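You operate a simulated robot arm through the tools that you are given. There is no shell and no other tool. Be economical: measure what you need, move in short steps, check, and stop when the job is done.

Carry out the task below with a simulated two-armed robot. There is one attempt and no reset: what you move stays moved.

JOB
Put the cable's black plug in the socket on the winder plate.
Fine: spindle brake on before the guard opens; guard shut, then brake off. Where these are worked on the way, their far stop is far enough and under half their travel is too little: yellow guard.

Only the result counts: the job must be done as asked and must still hold three seconds after the hand-in. Knocking over, shifting, dropping, spilling or breaking anything else fails it.

ROBOT AND FRAMES
Two 7-joint arms with fingered hands on one trunk, hanging from a carriage that runs on a rail from [-1923, 3] to [57, 0] (x, y) and turns from -6.161 to 5.847 rad about z. Base frame: it is fixed where the carriage stands at the start and does not move with it; the origin is on the floor, on the carriage's upright axis, x ahead of it, y to its left, z up. Readings come in mm, rad, newtons and seconds.
The left shoulder is at the start at [40, 176, 1409], the right one opposite. With the tool pointing down near the work surface each hand reaches from about 100 to 480 mm from the robot's upright axis, wherever it stands, measured 20 degrees to its own side. Places, roughly: blue plug [750, -1500, 750]; drag dial [1000, 400, 900]; drum brake lever [700, -2400, 400]; green spool [1000, -1250, 750]; grey spool [1000, -1000, 750]; lock lever [700, -200, 700]; metres dial [800, -500, 1000]; orange plug [750, 12500, 750]; pause button [800, -600, 800]; pull dial [800, -700, 1000]; red slider [1000, 0, 800]; red spool [1000, -1000, 750]; socket on the winder plate [800, -200, 800]; spindle brake lever [700, -400, 700]; step dial [800, -600, 1000]; width slider [700, 100, 700]. Payload 4 kg a hand.
The TCP of each hand is the grasp point between the finger pads, 30 mm short of the fingertips. In the tool frame z runs along the fingers and y along their closing line. Largest opening 104 mm; the body of the gripper starts 35 mm behind the TCP. The gripper is a hand of 4 fingers: y runs from the thumb to the fingers, the wrist lies at [-15, -104, -178] in the tool frame, and closing takes about 1.5 s.
Orientation is told as [roll, pitch, yaw] about the base's x, y, z axes, in that order, counted from this pose: with the fingers straight down and the wrist toward the robot, the tool's x, y and z point along [0, 1, 0], [1, 0, 0] and [0, 0, -1] of the base frame.

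CONTROLS
- The arms move only by the tool apply_moves. It takes "left_deltas", "right_deltas" or both (then of equal length, played together; a hand with none holds still); each is a list that holds one entry, the list of rows, each a list of 6 numbers: the turn, a rotation vector about the base's x, y, z in units of 45 degrees (1.0 is 45 degrees), then the shift along the base's x, y, z in units of 200 mm (1.0 is 200 mm). In form: [[[rx, ry, rz, tx, ty, tz], ...]]. A call has 1 to 10 rows; each row is the pose to reach, as a shift and turn from the pose commanded when the call began. "left_claw" and "right_claw" are, for a hand that has rows, the gripper command, from -1 (shut) to 1 (fully open), values between in proportion, set as the call begins (left out, the last holds). A call with a number of a shift or a turn outside -1 to 1 is refused whole. Each row takes 0.2 s and may step no farther than 50 mm and 0.15 rad from the row before; otherwise, or with a gripper value out of range, the whole call is refused. Where a pose cannot be reached the arm comes as near as it can. A force on the tool above 60 N (or 10 N above the force at the start of the call, whichever is more), or a blocked arm, ends the call early, and 0.2 s more pass. Each finger travels about 153 mm/s and halts on what it meets, pressing with about 21 N; the grip force reading is that of the motor and also rises with nothing between the fingers. The clock runs only during rows and for 0.2 s after the last one: add rows that repeat a pose to give the fingers time. It gives the time, the measured TCP pose, the force on the tool (base axes), the opening and the grip force at its end, in the units of the frame above (readings bear some noise), with the torque about the TCP (base axes, N m) and any sound that the robot's microphone picked up, and new pictures: "show" is both (left out), scene, wrist or none (wrist: the cameras of the hands that moved).
- Cameras (640 x 400 px; columns grow to the right, rows downward): "scene" is now at [214.3, -36.7, 1680.7]; the picture's right is [-0.56, -0.83, 0.00], its down [-0.73, 0.49, -0.48] and it looks along [0.40, -0.27, -0.88] (base axes); focal length 274 px, centre (320, 200). "left" rides on the left gripper at [-61, -92, -130] in its tool frame; the picture's right is [-0.81, -0.28, 0.52], its down [0.53, -0.71, 0.46] and it looks along [0.24, 0.64, 0.72] (tool axes); focal length 275 px, centre (320, 200). "right" rides on the right gripper at [61, -92, -130] in its tool frame; the picture's right is [-0.81, 0.28, -0.52], its down [-0.53, -0.71, 0.46] and it looks along [-0.24, 0.64, 0.72] (tool axes); focal length 275 px, centre (320, 200). There is no depth. A picture from a camera that has moved, and an enlarged one, comes with that camera's place and axes in the base frame and with its lens.
- raise_lower(by): slides the trunk up (or, below 0, down) by that many mm; the arms and the scene camera ride with it, the base frame stays. It gives what a move gives, with no picture.
- steer(legs): drives the robot by 1 to 6 legs, each [ahead, left, turn to the left] in mm, mm and rad, along the robot's own axes; the way and the turn of a leg run together, so that a leg with both is an arc; at most 1500 mm and 3.142 rad a leg. The arms and the cameras ride along, it lands a little off, and it stops where it bumps. It keeps to its track: a leg is cut to what the track allows. It gives what a move gives, and a new picture of the scene camera.
- move_fingers(index, middle, ring, thumb_bend, thumb_turn, hand): sets how far each is bent, from 0 (flat) to 1 (curled in); at 0.3 the hand is open as for a grip, at 0.7 the pads meet at the TCP. One left out holds its place. A second passes; each finger stops where it meets its share of the squeeze, and holds until it gets a number again. A gripper value or a shape takes the hand back. It gives what a move gives, with no picture; readings hold the bend of each and the force on the fingers (four entries, about 0 where the hand has none), thumb and palm. thumb_turn goes from beside the hand (0) to across from the fingers (1), as for a grip.
- set_grasp(shape, hand): the hand has 4 fingers and takes this shape, open, in about a second: jaw (thumb against the fingers, like two jaws); tri (thumb and two fingers); tip (a fingertip pinch); poke (one finger out to press); point (the index stretched); flat (the hand flat); cup (the hand cupped); fist (a fist). The gripper value then closes the fingers along that shape, each until it touches; the sizes above hold for jaw. It gives what a move gives, with no picture.
- head_to(pan, tilt): turns the head with the scene camera to pan (to the left, within 1.501 rad either way) and tilt (down, from -0.506 to 1.204), counted from straight ahead of the robot. It gives what a move gives, and a new picture of the scene camera.
- zoom(camera, box): a new picture of the part [left, top, right, bottom] of that camera's present view, enlarged. It takes no simulated time.
- hand_in(): hands the job in; it is judged then, once.

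Go step by step. Nothing tells you exact positions but the pictures and the camera data: compare them with the known pose of the tool, close in by small moves and look again before you grip or let go. The budget is 120 turns and 260 pictures, counting those below and the enlarged ones. Unless the task says otherwise, let go and move clear before handing in, and close with one line.

The tools are called after "Request:" as a command line: name --argument value ..., lists and objects as JSON in quotes. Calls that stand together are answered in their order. apply_moves: Moves the arms, as the interface text tells. Its arguments: {"type":"object","properties":{"left_deltas":{"type":"array"},"left_claw":{"type":"number"},"right_deltas":{"type":"array"},"right_claw":{"type":"number"},"show":{"type":"string","enum":["both","scene","wrist","none"]}},"required":[]} The other tools are called the same way: raise_lower (by) slides the trunk up or down; set_grasp (shape, hand) gives the hand a shape; move_fingers (index, middle, ring, thumb_bend, thumb_turn, hand) moves the fingers one by one; steer (legs) drives the base; head_to (pan, tilt) turns the head that bears the scene camera; zoom (camera, box) takes an enlarged picture of a part of a camera's view; hand_in () hands the job in.

At the start:

```text
time_s: 0.0
left_eef_pos: [569.5, 15.8, 1113.4]
left_tcp_rot: [0.001, -0.001, -0.001]
left_wrist_force: [-0.4, -0.1, -0.3]
left_moment: [0.01, -0.03, -0.02]
left_gripper_width: 103.7
left_grasp_force: 0.1
left_shape: jaw
left_bend: [0.3, 0.3, 0.3, 0.3, 0.98]
left_finger forces: [0.0, 0.0, 0.0, 0.0, 0.1, 0.0]
right_eef_pos: [358.1, -288.7, 1075.8]
right_tcp_rot: [0.001, 0.0, 0.0]
right_wrist_force: [-0.4, -0.9, 0.2]
right_moment: [0.02, 0.04, -0.03]
right_gripper_width: 103.9
right_grasp_force: 0.1
right_shape: jaw
right_bend: [0.3, 0.3, 0.3, 0.3, 0.98]
right_finger forces: [0.0, 0.1, 0.0, 0.0, 0.0, 0.0]
trunk travel left (down, up): [-531.0, 232.0]
robot x, y, heading: [1.7, 1.4, -0.001]
head pan, tilt: [-0.593, 1.066]
```

scene: 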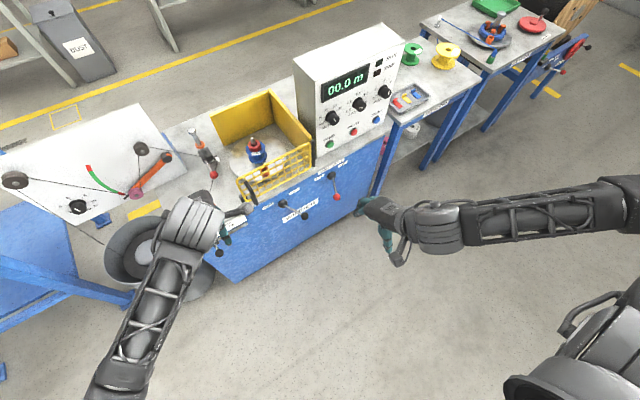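
right: 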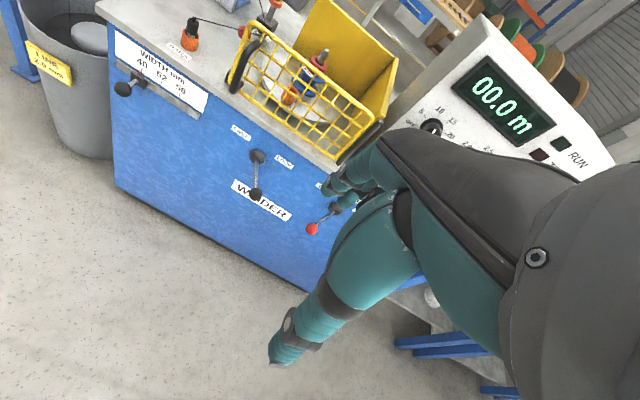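
left: 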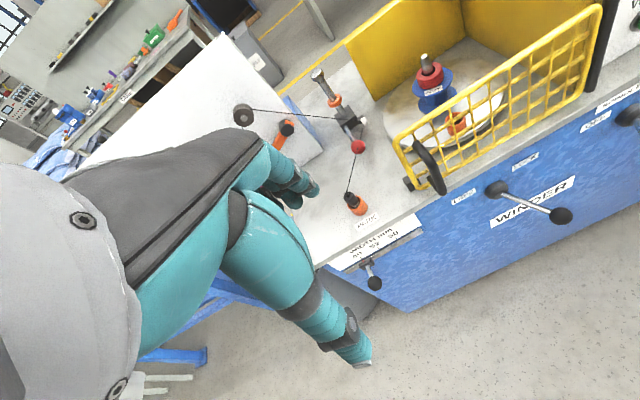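

I see a winder bench with a yellow guard, a lock lever and a spindle brake lever (red knob) on its blue front. I'll zoom in to find the details, the plug, and the socket.

Request:
zoom --camera "scene" --box '[180, 80, 400, 240]'

Request:
zoom --camera "left" --box '[280, 0, 640, 300]'

Request:
zoom --camera "right" --box '[100, 0, 420, 260]'

```text
2.50 times, centred on (290, 160) of scene
camera zoom: at [214.3, -36.7, 1680.7], right [-0.56, -0.83, 0.0], down [-0.73, 0.49, -0.48], along [0.4, -0.27, -0.88], focal length 686 px, centre (395, 300)
```

zoom: 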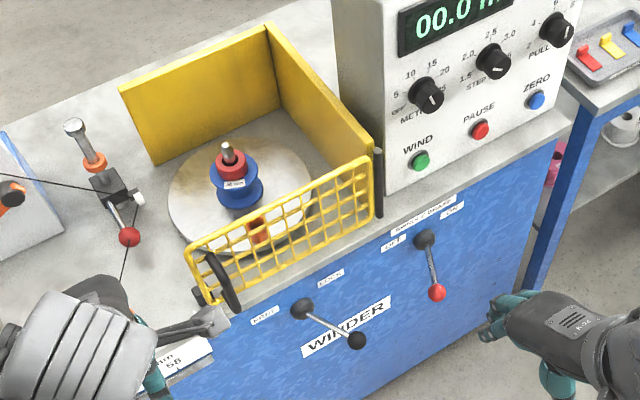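

```text
1.33 times, centred on (460, 150) of left
camera zoom: at [476.9, -46.9, 1244.7], right [-0.28, -0.81, -0.52], down [-0.71, 0.53, -0.46], along [0.64, 0.24, -0.72], focal length 367 px, centre (133, 267)
```

zoom: 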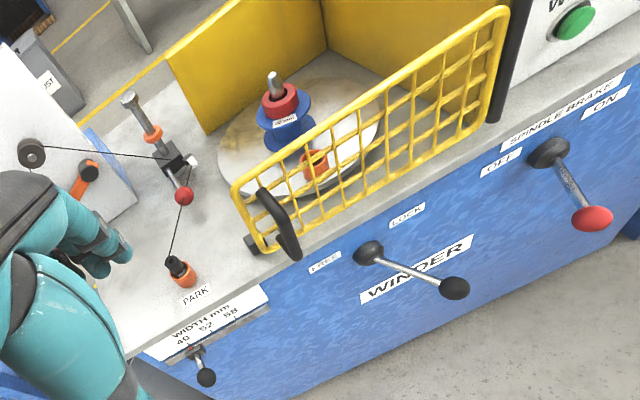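

```text
1.54 times, centred on (260, 130) of right
camera zoom: at [266.6, -227.7, 1205.6], right [0.28, -0.81, 0.52], down [-0.71, -0.53, -0.46], along [0.64, -0.24, -0.72], focal length 424 px, centre (412, 308)
```

zoom: 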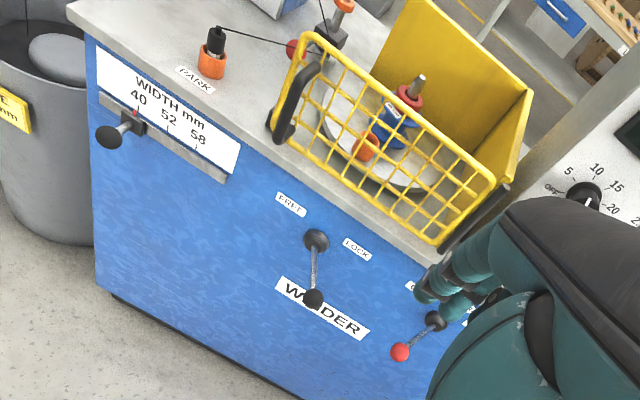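

The plug is parked at about [763, 18, 870]. The lock lever knob is at [642, -252, 682] (LOCK) and the brake knob at [643, -410, 680] (OFF). The guard handle is near [740, -108, 870], with its hinge near [751, -367], and the plate socket is near [817, -196, 830]. I'll move ahead, lower the trunk and look closer.

Request:
steer --legs '[[55, 0, 0]]'

Request:
raise_lower --by -200

Request:
head_to --pan -0.2 --tilt 0.9

```text
time_s: 0.9
left_eef_pos: [623.8, 15.5, 1115.5]
left_tcp_rot: [0.001, 0.0, 0.002]
left_wrist_force: [0.3, 0.2, 1.0]
left_moment: [0.0, -0.01, -0.01]
left_gripper_width: 103.5
left_grasp_force: 0.1
left_shape: jaw
left_bend: [0.3, 0.3, 0.3, 0.3, 0.98]
left_finger forces: [0.1, 0.0, 0.0, 0.0, 0.0, 0.0]
right_eef_pos: [413.6, -288.6, 1075.0]
right_tcp_rot: [0.0, 0.0, 0.001]
right_wrist_force: [0.3, -0.4, 0.8]
right_moment: [0.02, 0.0, -0.04]
right_gripper_width: 103.8
right_grasp_force: 0.0
right_shape: jaw
right_bend: [0.3, 0.3, 0.3, 0.3, 0.98]
right_finger forces: [0.1, 0.0, 0.0, 0.0, 0.1, 0.1]
trunk travel left (down, up): [-531.0, 232.0]
robot x, y, heading: [54.5, -0.3, 0.0]
head pan, tilt: [-0.593, 1.066]
camera scene: at [268.8, -36.4, 1680.9], right [-0.56, -0.83, 0.0], down [-0.73, 0.49, -0.48], along [0.4, -0.27, -0.88], focal length 274 px, centre (320, 200)
```

scene: 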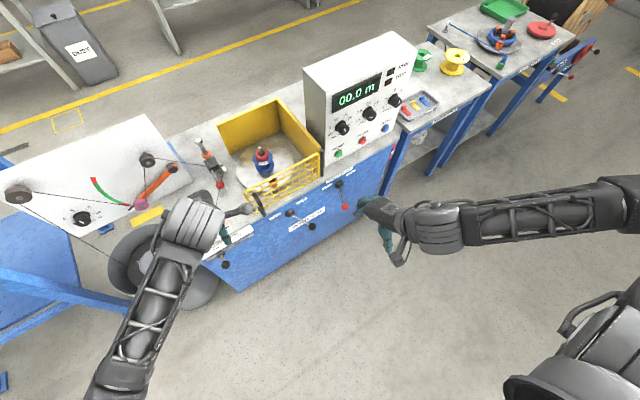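

```text
time_s: 3.1
left_eef_pos: [623.1, 15.2, 913.7]
left_tcp_rot: [0.002, -0.001, 0.001]
left_wrist_force: [0.4, 0.0, -0.1]
left_moment: [0.01, -0.01, -0.01]
left_gripper_width: 103.9
left_grasp_force: 0.0
left_shape: jaw
left_bend: [0.3, 0.3, 0.3, 0.3, 0.98]
left_finger forces: [0.0, 0.1, 0.0, 0.1, 0.0, 0.0]
right_eef_pos: [412.2, -288.6, 874.8]
right_tcp_rot: [0.001, -0.002, 0.002]
right_wrist_force: [-0.4, -0.6, 0.4]
right_moment: [0.03, 0.0, -0.01]
right_gripper_width: 103.7
right_grasp_force: 0.1
right_shape: jaw
right_bend: [0.3, 0.3, 0.3, 0.3, 0.98]
right_finger forces: [0.1, 0.0, 0.1, 0.1, 0.0, 0.0]
trunk travel left (down, up): [-331.0, 432.0]
robot x, y, heading: [54.9, 1.6, 0.002]
head pan, tilt: [-0.593, 1.066]
```

```text
time_s: 4.0
left_eef_pos: [622.9, 15.8, 913.6]
left_tcp_rot: [0.002, 0.0, 0.002]
left_wrist_force: [0.3, -1.2, -0.2]
left_moment: [0.01, 0.01, 0.0]
left_gripper_width: 103.7
left_grasp_force: 0.1
left_shape: jaw
left_bend: [0.3, 0.3, 0.3, 0.3, 0.98]
left_finger forces: [0.1, 0.1, 0.1, 0.0, 0.0, 0.1]
right_eef_pos: [413.4, -287.8, 874.5]
right_tcp_rot: [0.0, 0.0, 0.002]
right_wrist_force: [0.1, -0.5, -0.2]
right_moment: [0.05, -0.03, -0.01]
right_gripper_width: 103.9
right_grasp_force: 0.1
right_shape: jaw
right_bend: [0.3, 0.3, 0.3, 0.3, 0.98]
right_finger forces: [0.0, 0.0, 0.0, 0.1, 0.0, 0.0]
trunk travel left (down, up): [-331.0, 432.0]
robot x, y, heading: [54.4, 2.7, -0.001]
head pan, tilt: [-0.201, 0.901]
camera scene: at [288.1, -14.9, 1492.5], right [-0.2, -0.98, 0.0], down [-0.77, 0.16, -0.62], along [0.61, -0.12, -0.78], focal length 274 px, centre (320, 200)
```

scene: 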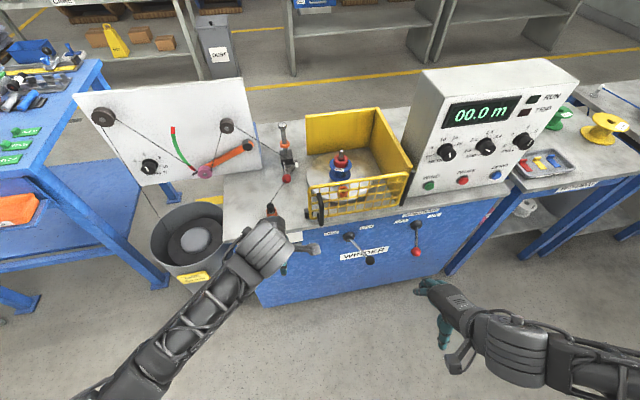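

Request:
zoom --camera "scene" --box '[200, 90, 460, 270]'

Request:
zoom --camera "left" --box '[0, 0, 640, 400]'

Request:
zoom --camera "scene" --box '[295, 120, 415, 220]'

```text
2.22 times, centred on (330, 180) of scene
camera zoom: at [288.1, -14.9, 1492.5], right [-0.2, -0.98, 0.0], down [-0.77, 0.16, -0.62], along [0.61, -0.12, -0.78], focal length 610 px, centre (298, 244)
```

zoom: 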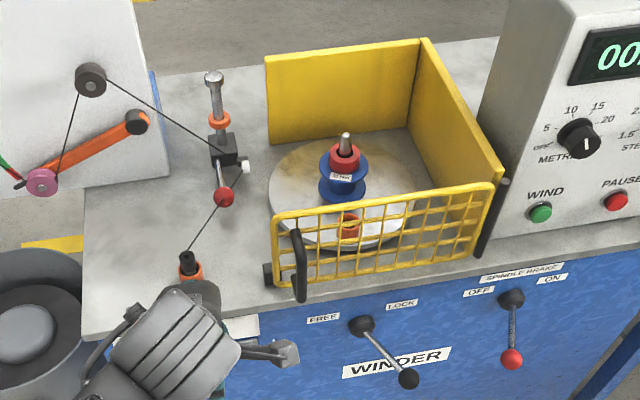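

```text
1.00 times, centred on (320, 200) of left (not enlarged: the box is as wide or as high as the picture)
camera zoom: at [531.0, -45.9, 1044.8], right [-0.27, -0.81, -0.52], down [-0.71, 0.53, -0.46], along [0.64, 0.25, -0.72], focal length 275 px, centre (320, 200)
```

zoom: 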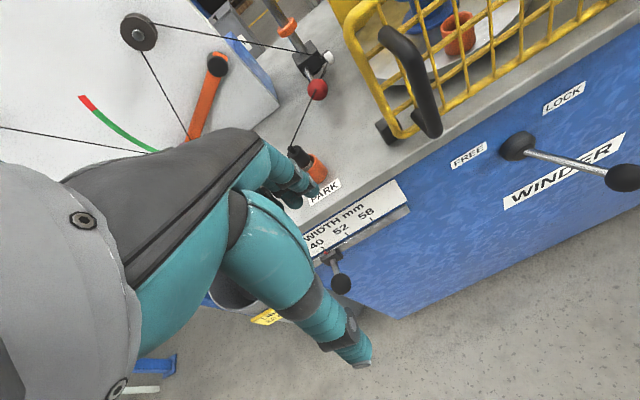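

```text
4.00 times, centred on (355, 170) of scene
camera zoom: at [288.1, -14.9, 1492.5], right [-0.2, -0.98, 0.0], down [-0.77, 0.16, -0.62], along [0.61, -0.12, -0.78], focal length 1098 px, centre (180, 320)
```

zoom: 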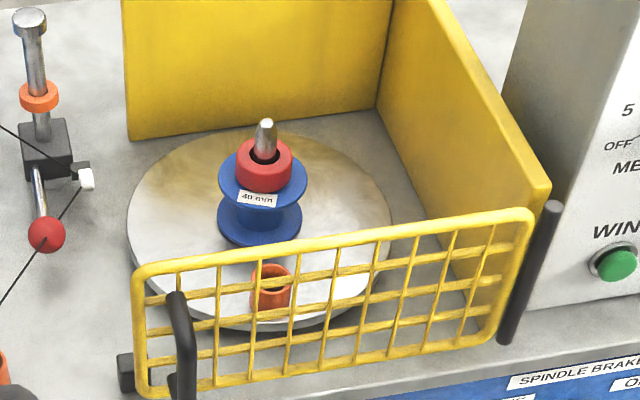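

The guard encloses the plate at the front, back and right, and its top is open. Brake first: I'll bring the closed right hand, pitched forward, to the left (OFF) side of the brake knob.

Request:
apply_moves --right_deltas '[[[0, -0.167, 0, 0.12, -0.04, -0.1], [0, -0.333, 0, 0.24, -0.08, -0.2], [0, -0.5, 0, 0.36, -0.12, -0.3], [0, -0.667, 0, 0.48, -0.16, -0.4], [0, -0.833, 0, 0.6, -0.2, -0.5], [0, -1, 0, 0.7, -0.225, -0.6], [0, -1, 0, 0.7, -0.225, -0.7], [0, -1, 0, 0.7, -0.225, -0.8]]]' --right_claw -1 --show "both"

```text
time_s: 5.8
left_eef_pos: [621.8, 15.4, 913.9]
left_tcp_rot: [0.001, 0.0, 0.005]
left_wrist_force: [-0.4, 0.0, 0.3]
left_moment: [-0.03, -0.01, 0.03]
left_gripper_width: 103.7
left_grasp_force: 0.0
left_shape: jaw
left_bend: [0.3, 0.3, 0.3, 0.3, 0.98]
left_finger forces: [0.0, 0.1, 0.1, 0.0, 0.0, 0.1]
right_eef_pos: [551.7, -331.9, 716.1]
right_tcp_rot: [-0.004, -0.784, 0.003]
right_wrist_force: [-1.0, -0.7, -0.5]
right_moment: [0.0, -0.03, -0.01]
right_gripper_width: 0.0
right_grasp_force: 21.3
right_shape: jaw
right_bend: [0.7, 0.7, 0.7, 0.46, 1.0]
right_finger forces: [0.1, 0.1, 0.1, 0.1, 0.1, 0.0]
trunk travel left (down, up): [-331.0, 432.0]
robot x, y, heading: [55.1, 1.5, 0.001]
head pan, tilt: [-0.201, 0.901]
camera scene: at [288.2, -14.3, 1492.5], right [-0.2, -0.98, 0.0], down [-0.77, 0.15, -0.62], along [0.61, -0.12, -0.78], focal length 274 px, centre (320, 200)
camera right: at [395.9, -270.8, 742.7], right [-0.17, -0.81, 0.56], down [-0.18, -0.53, -0.83], along [0.97, -0.24, -0.06], focal length 275 px, centre (320, 200)
```

scene: 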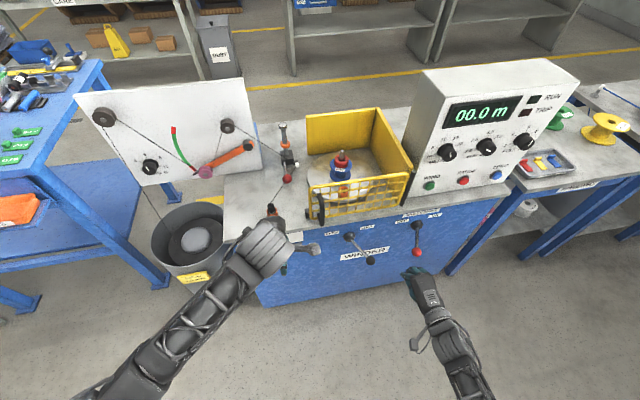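
right: 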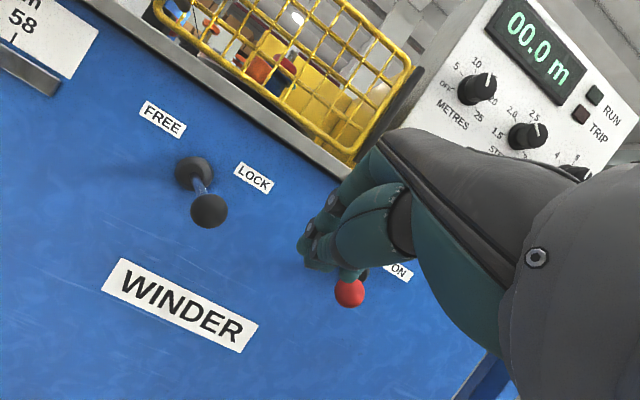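

The hand is at [552, -332, 716]. I'll move forward to just left of the knob, then sweep right.

Request:
apply_moves --right_deltas '[[[0, 0, 0, 0.2, 0.0, -0.05], [0, 0, 0, 0.4, 0.0, -0.1]]]' --show "both"

Request:
zoom --camera "scene" --box '[300, 190, 500, 320]'

```text
time_s: 6.4
left_eef_pos: [623.1, 14.6, 913.7]
left_tcp_rot: [0.001, -0.002, 0.002]
left_wrist_force: [1.4, 0.4, 0.9]
left_moment: [-0.02, 0.02, -0.01]
left_gripper_width: 103.8
left_grasp_force: 0.2
left_shape: jaw
left_bend: [0.3, 0.3, 0.3, 0.3, 0.98]
left_finger forces: [0.1, 0.1, 0.0, 0.0, 0.0, 0.0]
right_eef_pos: [635.5, -333.5, 697.6]
right_tcp_rot: [-0.005, -0.785, 0.004]
right_wrist_force: [0.1, 0.3, 0.5]
right_moment: [-0.01, 0.0, 0.03]
right_gripper_width: 0.0
right_grasp_force: 21.1
right_shape: jaw
right_bend: [0.7, 0.7, 0.7, 0.46, 1.0]
right_finger forces: [0.0, 0.1, 0.1, 0.0, 0.0, 0.0]
trunk travel left (down, up): [-331.0, 432.0]
robot x, y, heading: [54.3, 1.1, 0.002]
head pan, tilt: [-0.201, 0.901]
camera scene: at [288.8, -15.0, 1492.7], right [-0.2, -0.98, 0.0], down [-0.77, 0.15, -0.62], along [0.61, -0.12, -0.78], focal length 274 px, centre (320, 200)
camera right: at [478.4, -272.6, 723.7], right [-0.17, -0.81, 0.56], down [-0.18, -0.53, -0.83], along [0.97, -0.24, -0.06], focal length 275 px, centre (320, 200)
```

scene: 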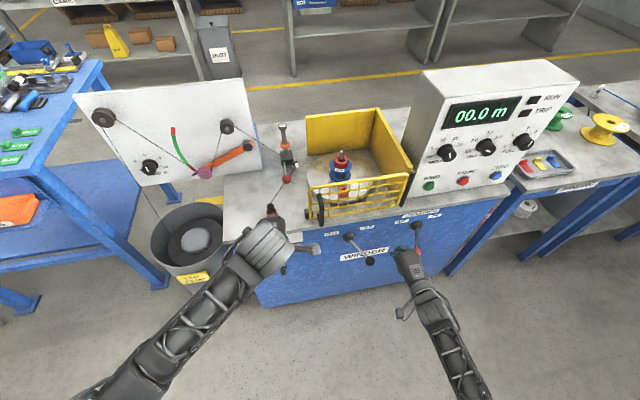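
right: 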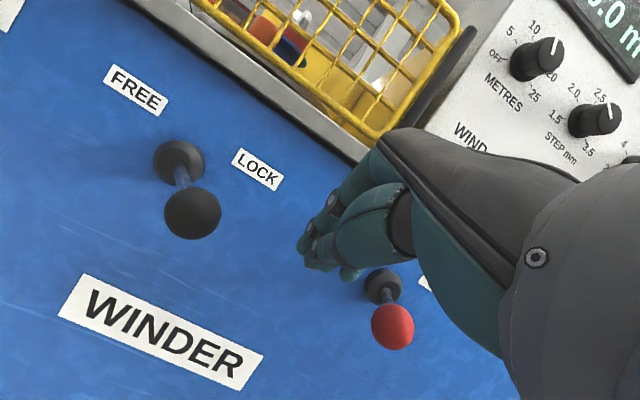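

```text
3.08 times, centred on (400, 255) of scene
camera zoom: at [288.8, -15.0, 1492.7], right [-0.2, -0.98, 0.0], down [-0.77, 0.15, -0.62], along [0.61, -0.12, -0.78], focal length 845 px, centre (74, 31)
```

zoom: 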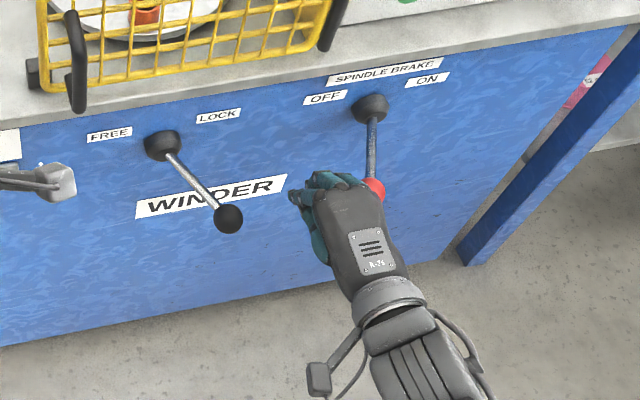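

The fingers are next to the knob on its left, so I'll sweep to the right.

Request:
apply_moves --right_deltas '[[[0, 0, 0, 0, -0.1, 0], [0, 0, 0, -0.02, -0.2, 0], [0, 0, 0, -0.03, -0.3, 0], [0, 0, 0, -0.03, -0.4, 0], [0, 0, 0, -0.03, -0.5, 0], [0, 0, 0, -0.02, -0.55, 0], [0, 0, 0, 0, -0.6, 0], [0, 0, 0, 0, -0.65, 0]]]' --show "both"

Request:
zoom --camera "scene" --box '[300, 190, 500, 320]'

```text
time_s: 8.2
left_eef_pos: [623.7, 15.9, 912.4]
left_tcp_rot: [0.001, 0.0, 0.005]
left_wrist_force: [-0.4, 0.6, 0.2]
left_moment: [0.0, 0.02, -0.01]
left_gripper_width: 103.5
left_grasp_force: 0.0
left_shape: jaw
left_bend: [0.3, 0.3, 0.3, 0.3, 0.98]
left_finger forces: [0.1, 0.0, 0.0, 0.0, 0.1, 0.0]
right_eef_pos: [634.3, -461.6, 696.0]
right_tcp_rot: [0.0, -0.786, 0.002]
right_wrist_force: [0.8, 3.4, 1.2]
right_moment: [0.03, -0.03, 0.03]
right_gripper_width: 0.2
right_grasp_force: 20.9
right_shape: jaw
right_bend: [0.7, 0.7, 0.7, 0.46, 1.0]
right_finger forces: [0.0, 0.0, 3.3, 0.1, 0.0, 0.0]
trunk travel left (down, up): [-331.0, 432.0]
robot x, y, heading: [50.6, 0.2, 0.006]
head pan, tilt: [-0.201, 0.901]
camera scene: at [288.6, -14.3, 1492.4], right [-0.2, -0.98, 0.0], down [-0.77, 0.15, -0.62], along [0.61, -0.12, -0.78], focal length 274 px, centre (320, 200)
camera right: at [478.1, -401.5, 722.6], right [-0.17, -0.81, 0.56], down [-0.18, -0.53, -0.83], along [0.97, -0.24, -0.06], focal length 275 px, centre (320, 200)
```

scene: 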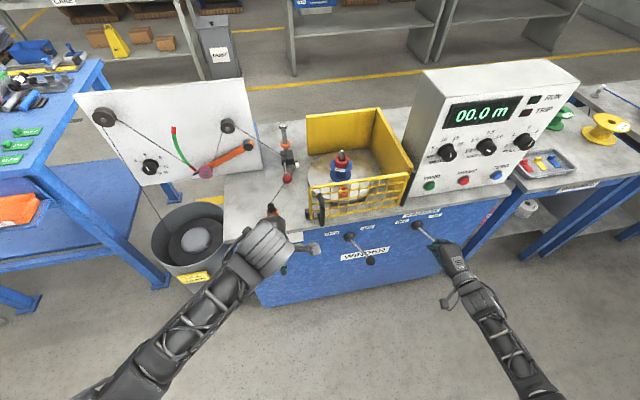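
right: 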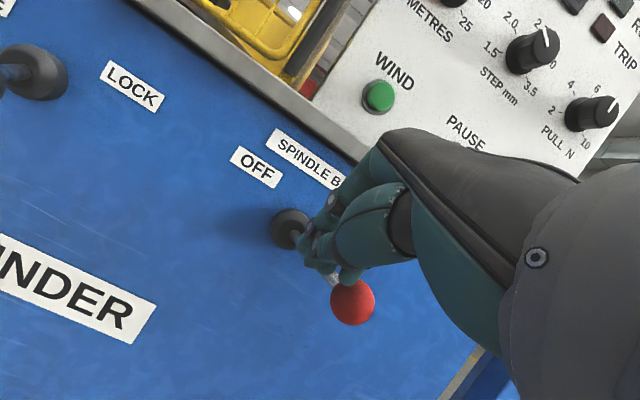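

```text
3.08 times, centred on (400, 255) of scene
camera zoom: at [288.6, -14.3, 1492.4], right [-0.2, -0.98, 0.0], down [-0.77, 0.15, -0.62], along [0.61, -0.12, -0.78], focal length 845 px, centre (74, 31)
```

zoom: 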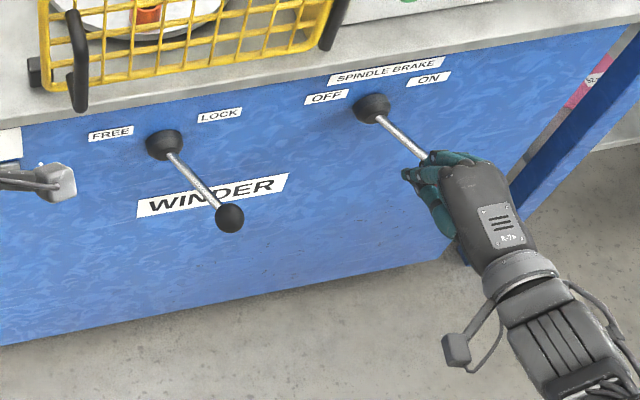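

The lever has swung toward ON. I'll push a bit further to its stop.

Request:
apply_moves --right_deltas '[[[0, 0, 0, 0, -0.04, 0], [0, 0, 0, 0, -0.08, 0], [0, 0, 0, 0, -0.12, 0], [0, 0, 0, 0, -0.16, 0]]]' --show "scene"

Request:
zoom --camera "scene" --box '[300, 190, 500, 320]'

```text
time_s: 9.2
left_eef_pos: [624.2, 12.4, 915.1]
left_tcp_rot: [-0.002, -0.001, 0.002]
left_wrist_force: [0.2, -0.5, -0.8]
left_moment: [0.03, 0.0, -0.02]
left_gripper_width: 103.8
left_grasp_force: 0.1
left_shape: jaw
left_bend: [0.3, 0.3, 0.3, 0.3, 0.98]
left_finger forces: [0.0, 0.0, 0.0, 0.0, 0.1, 0.0]
right_eef_pos: [636.2, -502.0, 699.9]
right_tcp_rot: [-0.008, -0.791, 0.002]
right_wrist_force: [5.7, 3.8, 11.0]
right_moment: [0.11, -0.3, 0.18]
right_gripper_width: 0.0
right_grasp_force: 21.1
right_shape: jaw
right_bend: [0.7, 0.7, 0.7, 0.48, 1.0]
right_finger forces: [0.0, 0.1, 0.0, 0.0, 0.0, 0.0]
trunk travel left (down, up): [-331.0, 432.0]
robot x, y, heading: [54.4, 1.3, 0.002]
head pan, tilt: [-0.201, 0.901]
camera scene: at [289.8, -16.4, 1493.0], right [-0.2, -0.98, 0.0], down [-0.77, 0.15, -0.62], along [0.61, -0.12, -0.78], focal length 274 px, centre (320, 200)
```

scene: 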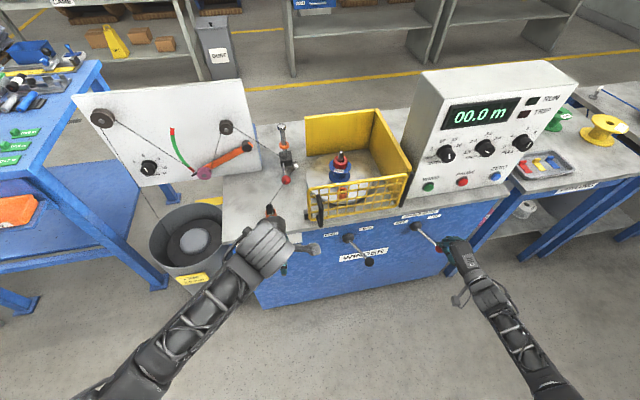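

```text
3.08 times, centred on (400, 255) of scene
camera zoom: at [289.8, -16.4, 1493.0], right [-0.2, -0.98, 0.0], down [-0.77, 0.15, -0.62], along [0.61, -0.12, -0.78], focal length 845 px, centre (74, 31)
```

zoom: 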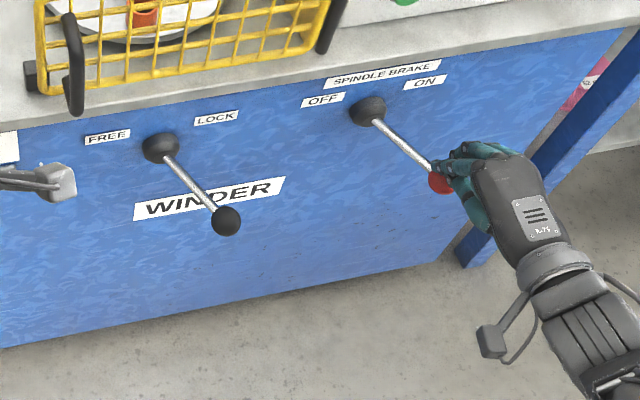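

The lever looks fully at ON, with the knob at y≈-491, and the hand is starting to ride over the knob. I'll back off upward and outward, then check.

Request:
apply_moves --right_deltas '[[[0, 0, 0, 0, 0, 0.12], [0, 0, 0, -0.05, 0, 0.3], [0, 0, 0, -0.25, 0, 0.4], [0, 0, 0, -0.45, 0, 0.4]]]' --show "scene"

Request:
zoom --camera "scene" --box '[300, 190, 500, 320]'

```text
time_s: 10.2
left_eef_pos: [621.1, 15.3, 913.1]
left_tcp_rot: [0.0, -0.001, 0.001]
left_wrist_force: [-1.1, -0.9, -0.4]
left_moment: [0.0, 0.0, 0.03]
left_gripper_width: 103.6
left_grasp_force: 0.1
left_shape: jaw
left_bend: [0.3, 0.3, 0.3, 0.3, 0.98]
left_finger forces: [0.0, 0.0, 0.1, 0.1, 0.1, 0.0]
right_eef_pos: [541.8, -492.0, 776.4]
right_tcp_rot: [-0.004, -0.784, 0.004]
right_wrist_force: [-0.9, -0.1, 0.3]
right_moment: [0.03, -0.02, -0.03]
right_gripper_width: 0.0
right_grasp_force: 20.5
right_shape: jaw
right_bend: [0.7, 0.7, 0.7, 0.47, 1.0]
right_finger forces: [0.0, 0.1, 0.0, 0.0, 0.0, 0.0]
trunk travel left (down, up): [-331.0, 432.0]
robot x, y, heading: [52.6, -1.3, -0.001]
head pan, tilt: [-0.201, 0.901]
camera scene: at [287.6, -14.8, 1492.3], right [-0.2, -0.98, 0.0], down [-0.77, 0.15, -0.62], along [0.61, -0.12, -0.78], focal length 274 px, centre (320, 200)
```

scene: 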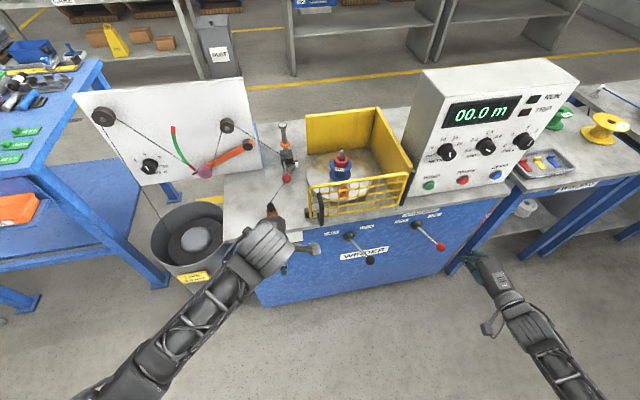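

```text
3.08 times, centred on (400, 255) of scene
camera zoom: at [287.6, -14.8, 1492.3], right [-0.2, -0.98, 0.0], down [-0.77, 0.15, -0.62], along [0.61, -0.12, -0.78], focal length 845 px, centre (74, 31)
```

zoom: 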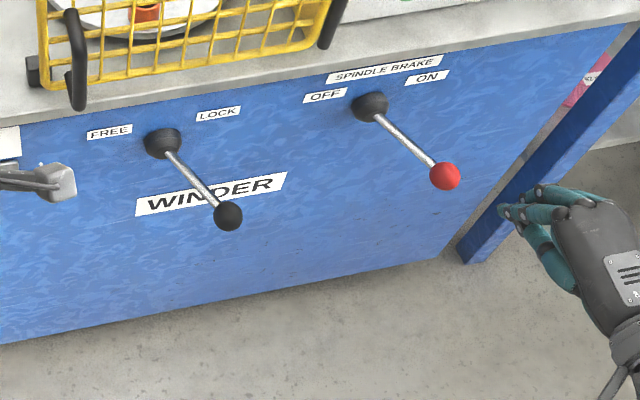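

The brake is ON. Now I'll unlatch the guard, using the right hand to push the lock lever from its right side over to FREE.

Request:
apply_moves --right_deltas '[[[0, 0, 0, 0, 0.22, 0], [0, 0, 0, 0, 0.44, -0.1], [0, 0, 0, 0, 0.66, -0.25], [0, 0, 0, 0, 0.86, -0.4], [0, 0, 0, 0.2, 0.87, -0.43], [0, 0, 0, 0.4, 0.87, -0.43], [0, 0, 0, 0.47, 0.87, -0.43]]]' --show "both"

```text
refused: row 3 steps farther than a row can; nothing moved
```

Request:
apply_moves --right_deltas '[[[0, 0, 0, 0, 0.22, 0], [0, 0, 0, 0, 0.44, -0.1], [0, 0, 0, 0, 0.64, -0.22], [0, 0, 0, 0, 0.83, -0.34], [0, 0, 0, 0.2, 0.87, -0.43], [0, 0, 0, 0.4, 0.87, -0.43], [0, 0, 0, 0.47, 0.87, -0.43]]]' --show "both"

Request:
zoom --camera "scene" --box '[300, 190, 500, 320]'

```text
time_s: 11.8
left_eef_pos: [622.8, 15.0, 913.5]
left_tcp_rot: [-0.001, -0.002, 0.001]
left_wrist_force: [-0.5, 0.1, -0.4]
left_moment: [-0.04, -0.01, 0.03]
left_gripper_width: 103.8
left_grasp_force: 0.0
left_shape: jaw
left_bend: [0.3, 0.3, 0.3, 0.3, 0.98]
left_finger forces: [0.0, 0.0, 0.1, 0.0, 0.0, 0.0]
right_eef_pos: [637.4, -319.2, 689.6]
right_tcp_rot: [-0.003, -0.786, 0.004]
right_wrist_force: [0.5, 0.0, 0.4]
right_moment: [0.06, 0.0, 0.02]
right_gripper_width: 0.0
right_grasp_force: 21.4
right_shape: jaw
right_bend: [0.7, 0.7, 0.7, 0.47, 1.0]
right_finger forces: [0.1, 0.1, 0.0, 0.0, 0.0, 0.0]
trunk travel left (down, up): [-331.0, 432.0]
robot x, y, heading: [52.1, 0.7, 0.002]
head pan, tilt: [-0.201, 0.901]
camera scene: at [288.2, -14.9, 1492.5], right [-0.2, -0.98, 0.0], down [-0.77, 0.15, -0.62], along [0.61, -0.12, -0.78], focal length 274 px, centre (320, 200)
camera right: at [480.4, -259.2, 716.8], right [-0.17, -0.81, 0.56], down [-0.18, -0.53, -0.83], along [0.97, -0.24, -0.06], focal length 275 px, centre (320, 200)
```

scene: 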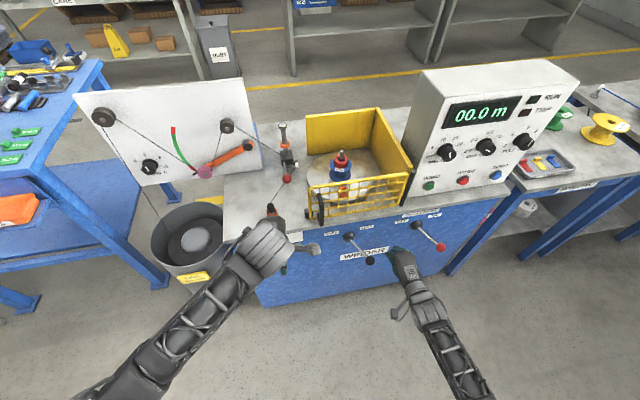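
right: 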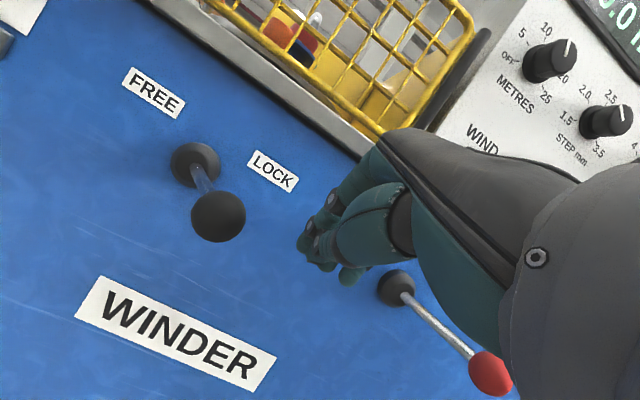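

```text
3.08 times, centred on (400, 255) of scene
camera zoom: at [288.2, -14.9, 1492.5], right [-0.2, -0.98, 0.0], down [-0.77, 0.15, -0.62], along [0.61, -0.12, -0.78], focal length 845 px, centre (74, 31)
```

zoom: 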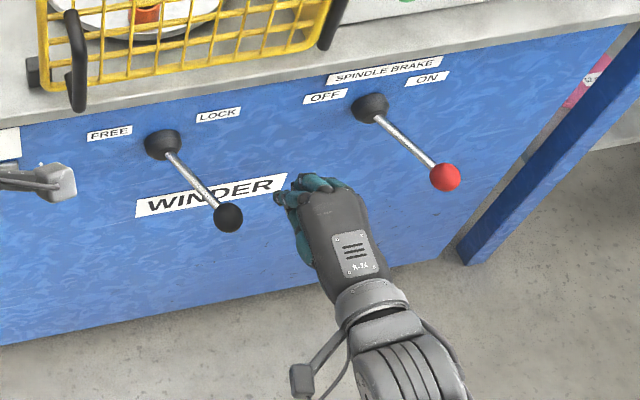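

Request:
apply_moves --right_deltas '[[[0, 0, 0, 0, 0.12, -0.03], [0, 0, 0, 0, 0.22, -0.05], [0, 0, 0, -0.02, 0.32, -0.05], [0, 0, 0, -0.03, 0.42, -0.05], [0, 0, 0, -0.03, 0.5, -0.05], [0, 0, 0, -0.02, 0.56, -0.05], [0, 0, 0, 0, 0.62, -0.05], [0, 0, 0, 0, 0.68, -0.05]]]' --show "scene"

Request:
zoom --camera "scene" --box '[300, 190, 500, 320]'

```text
time_s: 13.6
left_eef_pos: [622.7, 10.9, 913.9]
left_tcp_rot: [-0.004, 0.0, 0.002]
left_wrist_force: [0.1, 0.0, -0.5]
left_moment: [0.0, 0.01, -0.03]
left_gripper_width: 103.7
left_grasp_force: 0.0
left_shape: jaw
left_bend: [0.3, 0.3, 0.3, 0.3, 0.98]
left_finger forces: [0.0, 0.1, 0.1, 0.0, 0.1, 0.0]
right_eef_pos: [636.0, -192.8, 680.4]
right_tcp_rot: [-0.008, -0.787, 0.004]
right_wrist_force: [1.9, -13.7, 0.3]
right_moment: [-0.21, -0.01, -0.3]
right_gripper_width: 0.0
right_grasp_force: 20.7
right_shape: jaw
right_bend: [0.7, 0.7, 0.7, 0.47, 1.0]
right_finger forces: [0.0, 0.0, 0.1, 0.1, 0.1, 0.0]
trunk travel left (down, up): [-331.0, 432.0]
robot x, y, heading: [55.4, -0.3, 0.003]
head pan, tilt: [-0.201, 0.901]
camera scene: at [288.3, -17.1, 1492.6], right [-0.2, -0.98, 0.0], down [-0.77, 0.15, -0.62], along [0.61, -0.13, -0.78], focal length 274 px, centre (320, 200)
```

scene: 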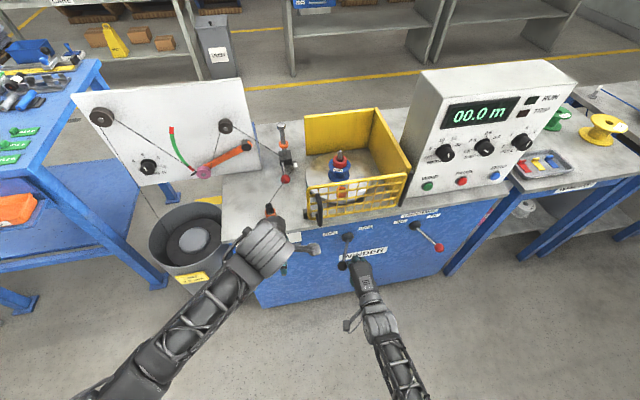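

```text
3.08 times, centred on (400, 255) of scene
camera zoom: at [288.3, -17.1, 1492.6], right [-0.2, -0.98, 0.0], down [-0.77, 0.15, -0.62], along [0.61, -0.13, -0.78], focal length 845 px, centre (74, 31)
```

zoom: 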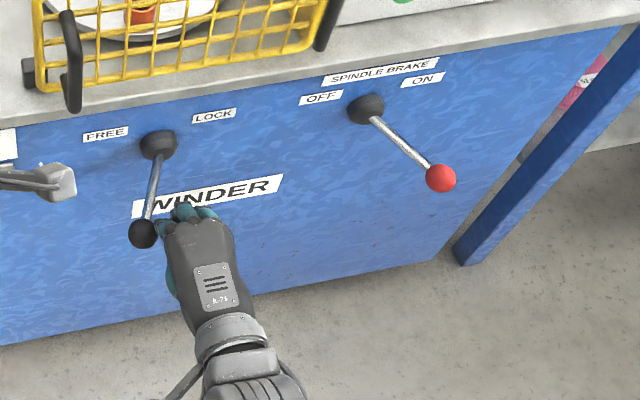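

The lock lever is at FREE. I'll retreat the right hand, raise it pointing straight down, and move the left hand aside. Then the right hand can straddle the guard's top rail.

Request:
apply_moves --right_deltas '[[[0, 0, 0, -0.05, -0.1, 0], [0, 0, 0, -0.25, -0.15, 0], [0, 0.1, 0, -0.4, -0.15, 0.1], [0, 0.25, 0, -0.5, -0.15, 0.25], [0, 0.4, 0, -0.5, -0.15, 0.4], [0, 0.55, 0, -0.5, -0.1, 0.55], [0, 0.7, 0, -0.5, -0.1, 0.7], [0, 0.85, 0, -0.5, 0, 0.85], [0, 1, 0, -0.5, 0.0, 1.0]]]' --left_deltas '[[[0, 0, 0, -0.1, 0.0, 0.1], [0, 0, 0, -0.2, 0.1, 0.2], [0, 0, 0, -0.3, 0.2, 0.3], [0, 0, 0, -0.4, 0.3, 0.3], [0, 0, 0, -0.5, 0.4, 0.3], [0, 0, 0, -0.5, 0.4, 0.3], [0, 0, 0, -0.5, 0.4, 0.3], [0, 0, 0, -0.5, 0.4, 0.3], [0, 0, 0, -0.5, 0.4, 0.3]]]' --show "both"

Request:
zoom --camera "scene" --box '[200, 110, 440, 270]'

```text
time_s: 15.6
left_eef_pos: [526.4, 97.7, 973.5]
left_tcp_rot: [-0.001, -0.001, 0.001]
left_wrist_force: [0.6, -0.4, 0.9]
left_moment: [-0.03, 0.0, -0.03]
left_gripper_width: 103.5
left_grasp_force: 0.1
left_shape: jaw
left_bend: [0.3, 0.3, 0.3, 0.3, 0.98]
left_finger forces: [0.0, 0.0, 0.0, 0.0, 0.0, 0.1]
right_eef_pos: [536.8, -186.3, 880.8]
right_tcp_rot: [-0.002, -0.001, 0.003]
right_wrist_force: [-0.4, 0.2, 0.7]
right_moment: [0.03, 0.0, 0.03]
right_gripper_width: 0.0
right_grasp_force: 20.9
right_shape: jaw
right_bend: [0.7, 0.7, 0.7, 0.48, 1.0]
right_finger forces: [0.0, 0.0, 0.0, 0.0, 0.0, 0.0]
trunk travel left (down, up): [-331.0, 432.0]
robot x, y, heading: [52.3, -2.8, 0.004]
head pan, tilt: [-0.201, 0.901]
camera scene: at [289.0, -15.3, 1492.7], right [-0.2, -0.98, 0.0], down [-0.77, 0.15, -0.62], along [0.61, -0.12, -0.78], focal length 274 px, centre (320, 200)
camera right: at [445.7, -126.0, 1010.9], right [0.28, -0.81, 0.52], down [-0.71, -0.53, -0.46], along [0.65, -0.24, -0.72], focal length 275 px, centre (320, 200)
camera left: at [434.5, 35.2, 1103.2], right [-0.27, -0.81, -0.52], down [-0.71, 0.53, -0.46], along [0.64, 0.24, -0.72], focal length 275 px, centre (320, 200)
```

scene: 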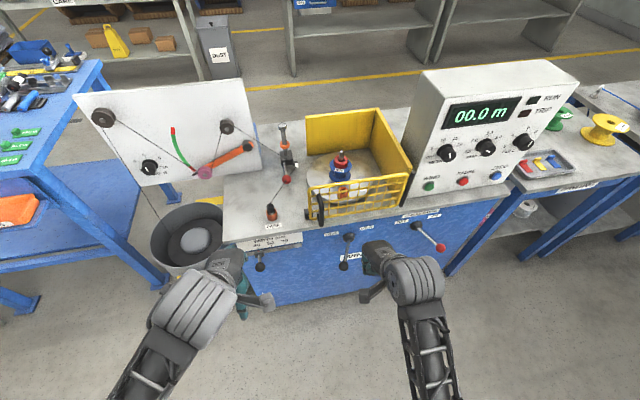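
right: 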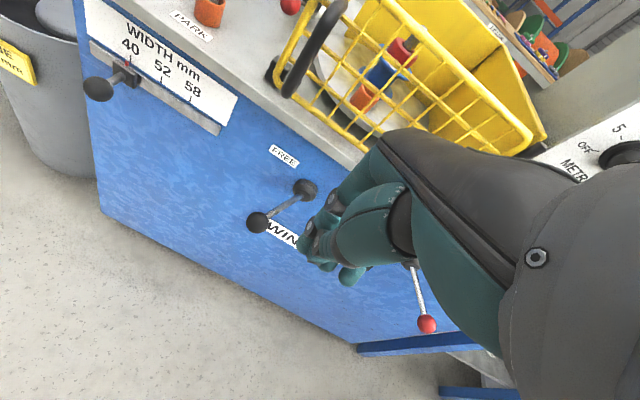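
left: 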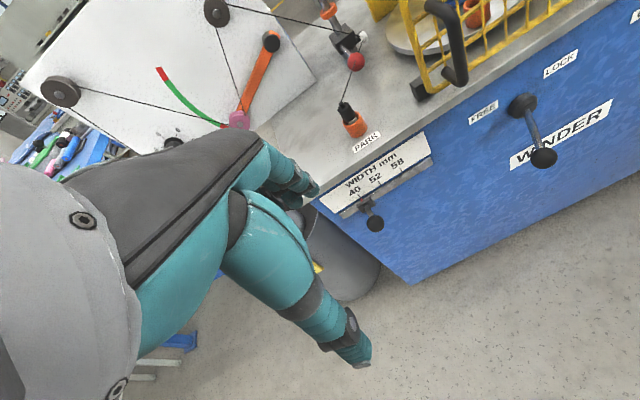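

```text
2.50 times, centred on (320, 190) of scene
camera zoom: at [289.0, -15.3, 1492.7], right [-0.2, -0.98, 0.0], down [-0.77, 0.15, -0.62], along [0.61, -0.12, -0.78], focal length 686 px, centre (320, 225)
```

zoom: 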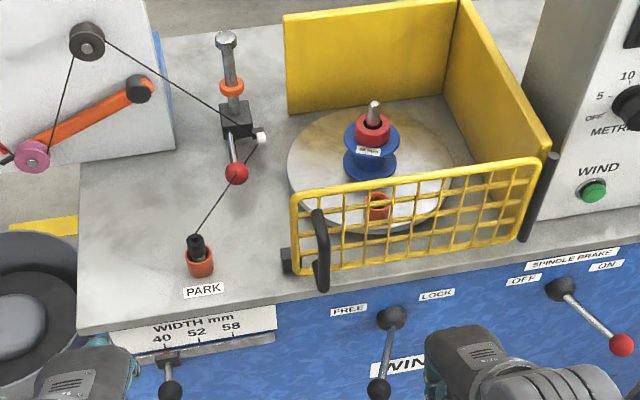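

The guard's top rail runs at x≈745, z≈953, from y≈-85 to -346. I'll raise the right hand half-open above the rail near y=-150.

Request:
apply_moves --right_deltas '[[[0, 0, 0, 0, 0, 0.22], [0, 0, 0, 0, 0, 0.44], [0, 0, 0, 0.05, 0, 0.66], [0, 0, 0, 0.2, 0.05, 0.8], [0, 0, 0, 0.4, 0.1, 0.8], [0, 0, 0, 0.6, 0.15, 0.8], [0, 0, 0, 0.8, 0.18, 0.8], [0, 0, 0, 1.0, 0.18, 0.8], [0, 0, 0, 1.0, 0.18, 0.8]]]' --right_claw 0.1 --show "both"

Request:
zoom --camera "scene" --box '[260, 90, 440, 220]'

```text
time_s: 17.6
left_eef_pos: [524.0, 96.8, 972.6]
left_tcp_rot: [0.001, 0.0, 0.002]
left_wrist_force: [-0.3, 0.3, 0.1]
left_moment: [-0.04, 0.01, -0.03]
left_gripper_width: 103.5
left_grasp_force: 0.0
left_shape: jaw
left_bend: [0.3, 0.3, 0.3, 0.3, 0.98]
left_finger forces: [0.0, 0.1, 0.0, 0.0, 0.1, 0.0]
right_eef_pos: [736.1, -146.4, 1037.0]
right_tcp_rot: [0.001, 0.0, 0.002]
right_wrist_force: [0.5, -0.5, -0.6]
right_moment: [0.02, -0.01, -0.02]
right_gripper_width: 57.2
right_grasp_force: 0.1
right_shape: jaw
right_bend: [0.74, 0.43, 0.39, 0.67, 1.0]
right_finger forces: [0.0, 0.1, 0.1, 0.1, 0.0, 0.0]
trunk travel left (down, up): [-331.0, 432.0]
robot x, y, heading: [54.7, -3.3, 0.003]
head pan, tilt: [-0.201, 0.901]
camera scene: at [287.6, -14.8, 1492.3], right [-0.2, -0.98, 0.0], down [-0.77, 0.15, -0.62], along [0.61, -0.12, -0.78], focal length 274 px, centre (320, 200)
camera right: at [644.4, -85.0, 1166.9], right [0.28, -0.81, 0.52], down [-0.71, -0.53, -0.46], along [0.64, -0.24, -0.73], focal length 275 px, centre (320, 200)
```

scene: 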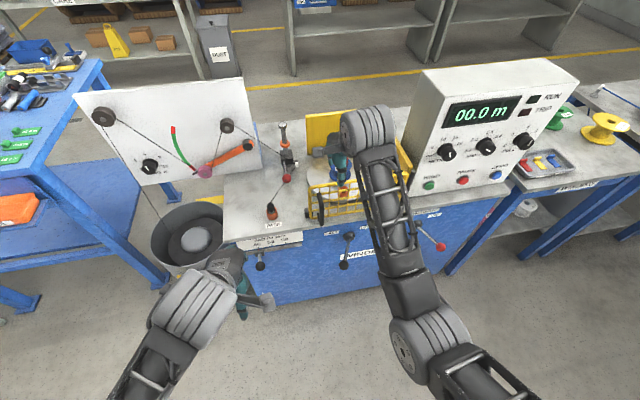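
right: 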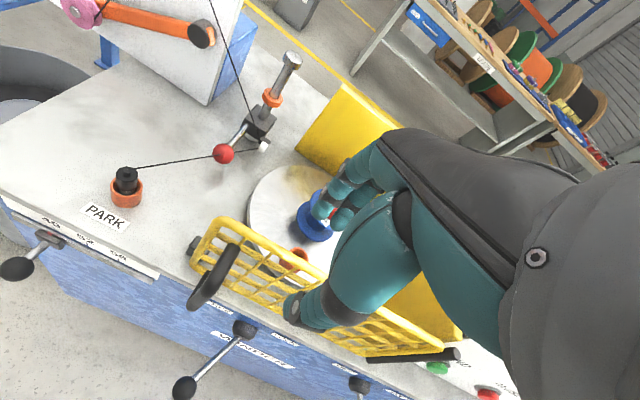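

```text
3.08 times, centred on (350, 155) of scene
camera zoom: at [287.6, -14.8, 1492.3], right [-0.2, -0.98, 0.0], down [-0.77, 0.15, -0.62], along [0.61, -0.12, -0.78], focal length 845 px, centre (228, 338)
```

zoom: 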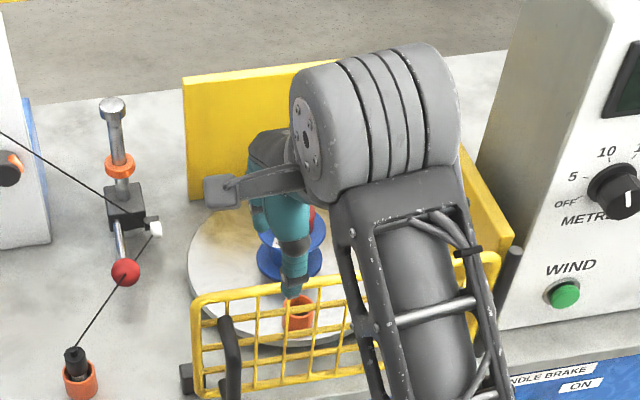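

The index finger seems to have caught on closing partway, so I'll open fully and check before descending.

Request:
apply_moves --right_deltas '[[[0, 0, 0, 0.02, 0, 0], [0, 0, 0, 0.04, 0, 0], [0, 0, 0, 0.04, 0, 0], [0, 0, 0, 0.04, 0, 0], [0, 0, 0, 0.04, 0, 0]]]' --right_claw 0.7 --show "wrist"

```text
time_s: 18.8
left_eef_pos: [524.9, 97.9, 971.7]
left_tcp_rot: [0.0, 0.002, 0.0]
left_wrist_force: [-0.1, 0.0, 0.1]
left_moment: [0.03, -0.01, 0.04]
left_gripper_width: 103.5
left_grasp_force: 0.2
left_shape: jaw
left_bend: [0.3, 0.3, 0.3, 0.3, 0.98]
left_finger forces: [0.1, 0.0, 0.1, 0.0, 0.0, 0.0]
right_eef_pos: [745.1, -149.5, 1039.0]
right_tcp_rot: [0.0, 0.001, 0.001]
right_wrist_force: [0.1, -1.0, -0.1]
right_moment: [0.0, -0.01, 0.01]
right_gripper_width: 88.2
right_grasp_force: 0.1
right_shape: jaw
right_bend: [0.27, 0.33, 0.31, 0.44, 0.99]
right_finger forces: [0.0, 0.1, 0.1, 0.0, 0.0, 0.0]
trunk travel left (down, up): [-331.0, 432.0]
robot x, y, heading: [52.7, 0.5, 0.004]
head pan, tilt: [-0.201, 0.901]
camera right: at [653.9, -87.1, 1168.7], right [0.28, -0.81, 0.52], down [-0.71, -0.53, -0.46], along [0.65, -0.24, -0.72], focal length 275 px, centre (320, 200)
```

right: 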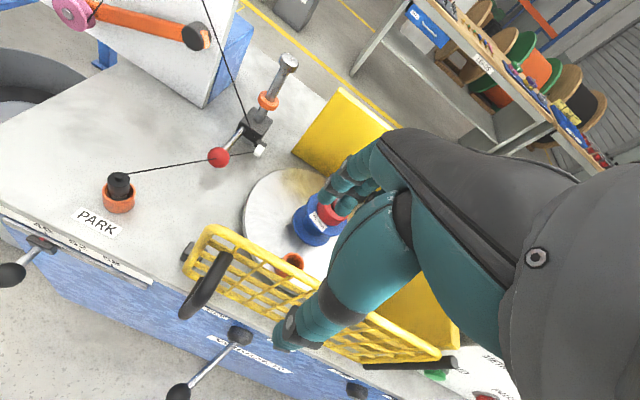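

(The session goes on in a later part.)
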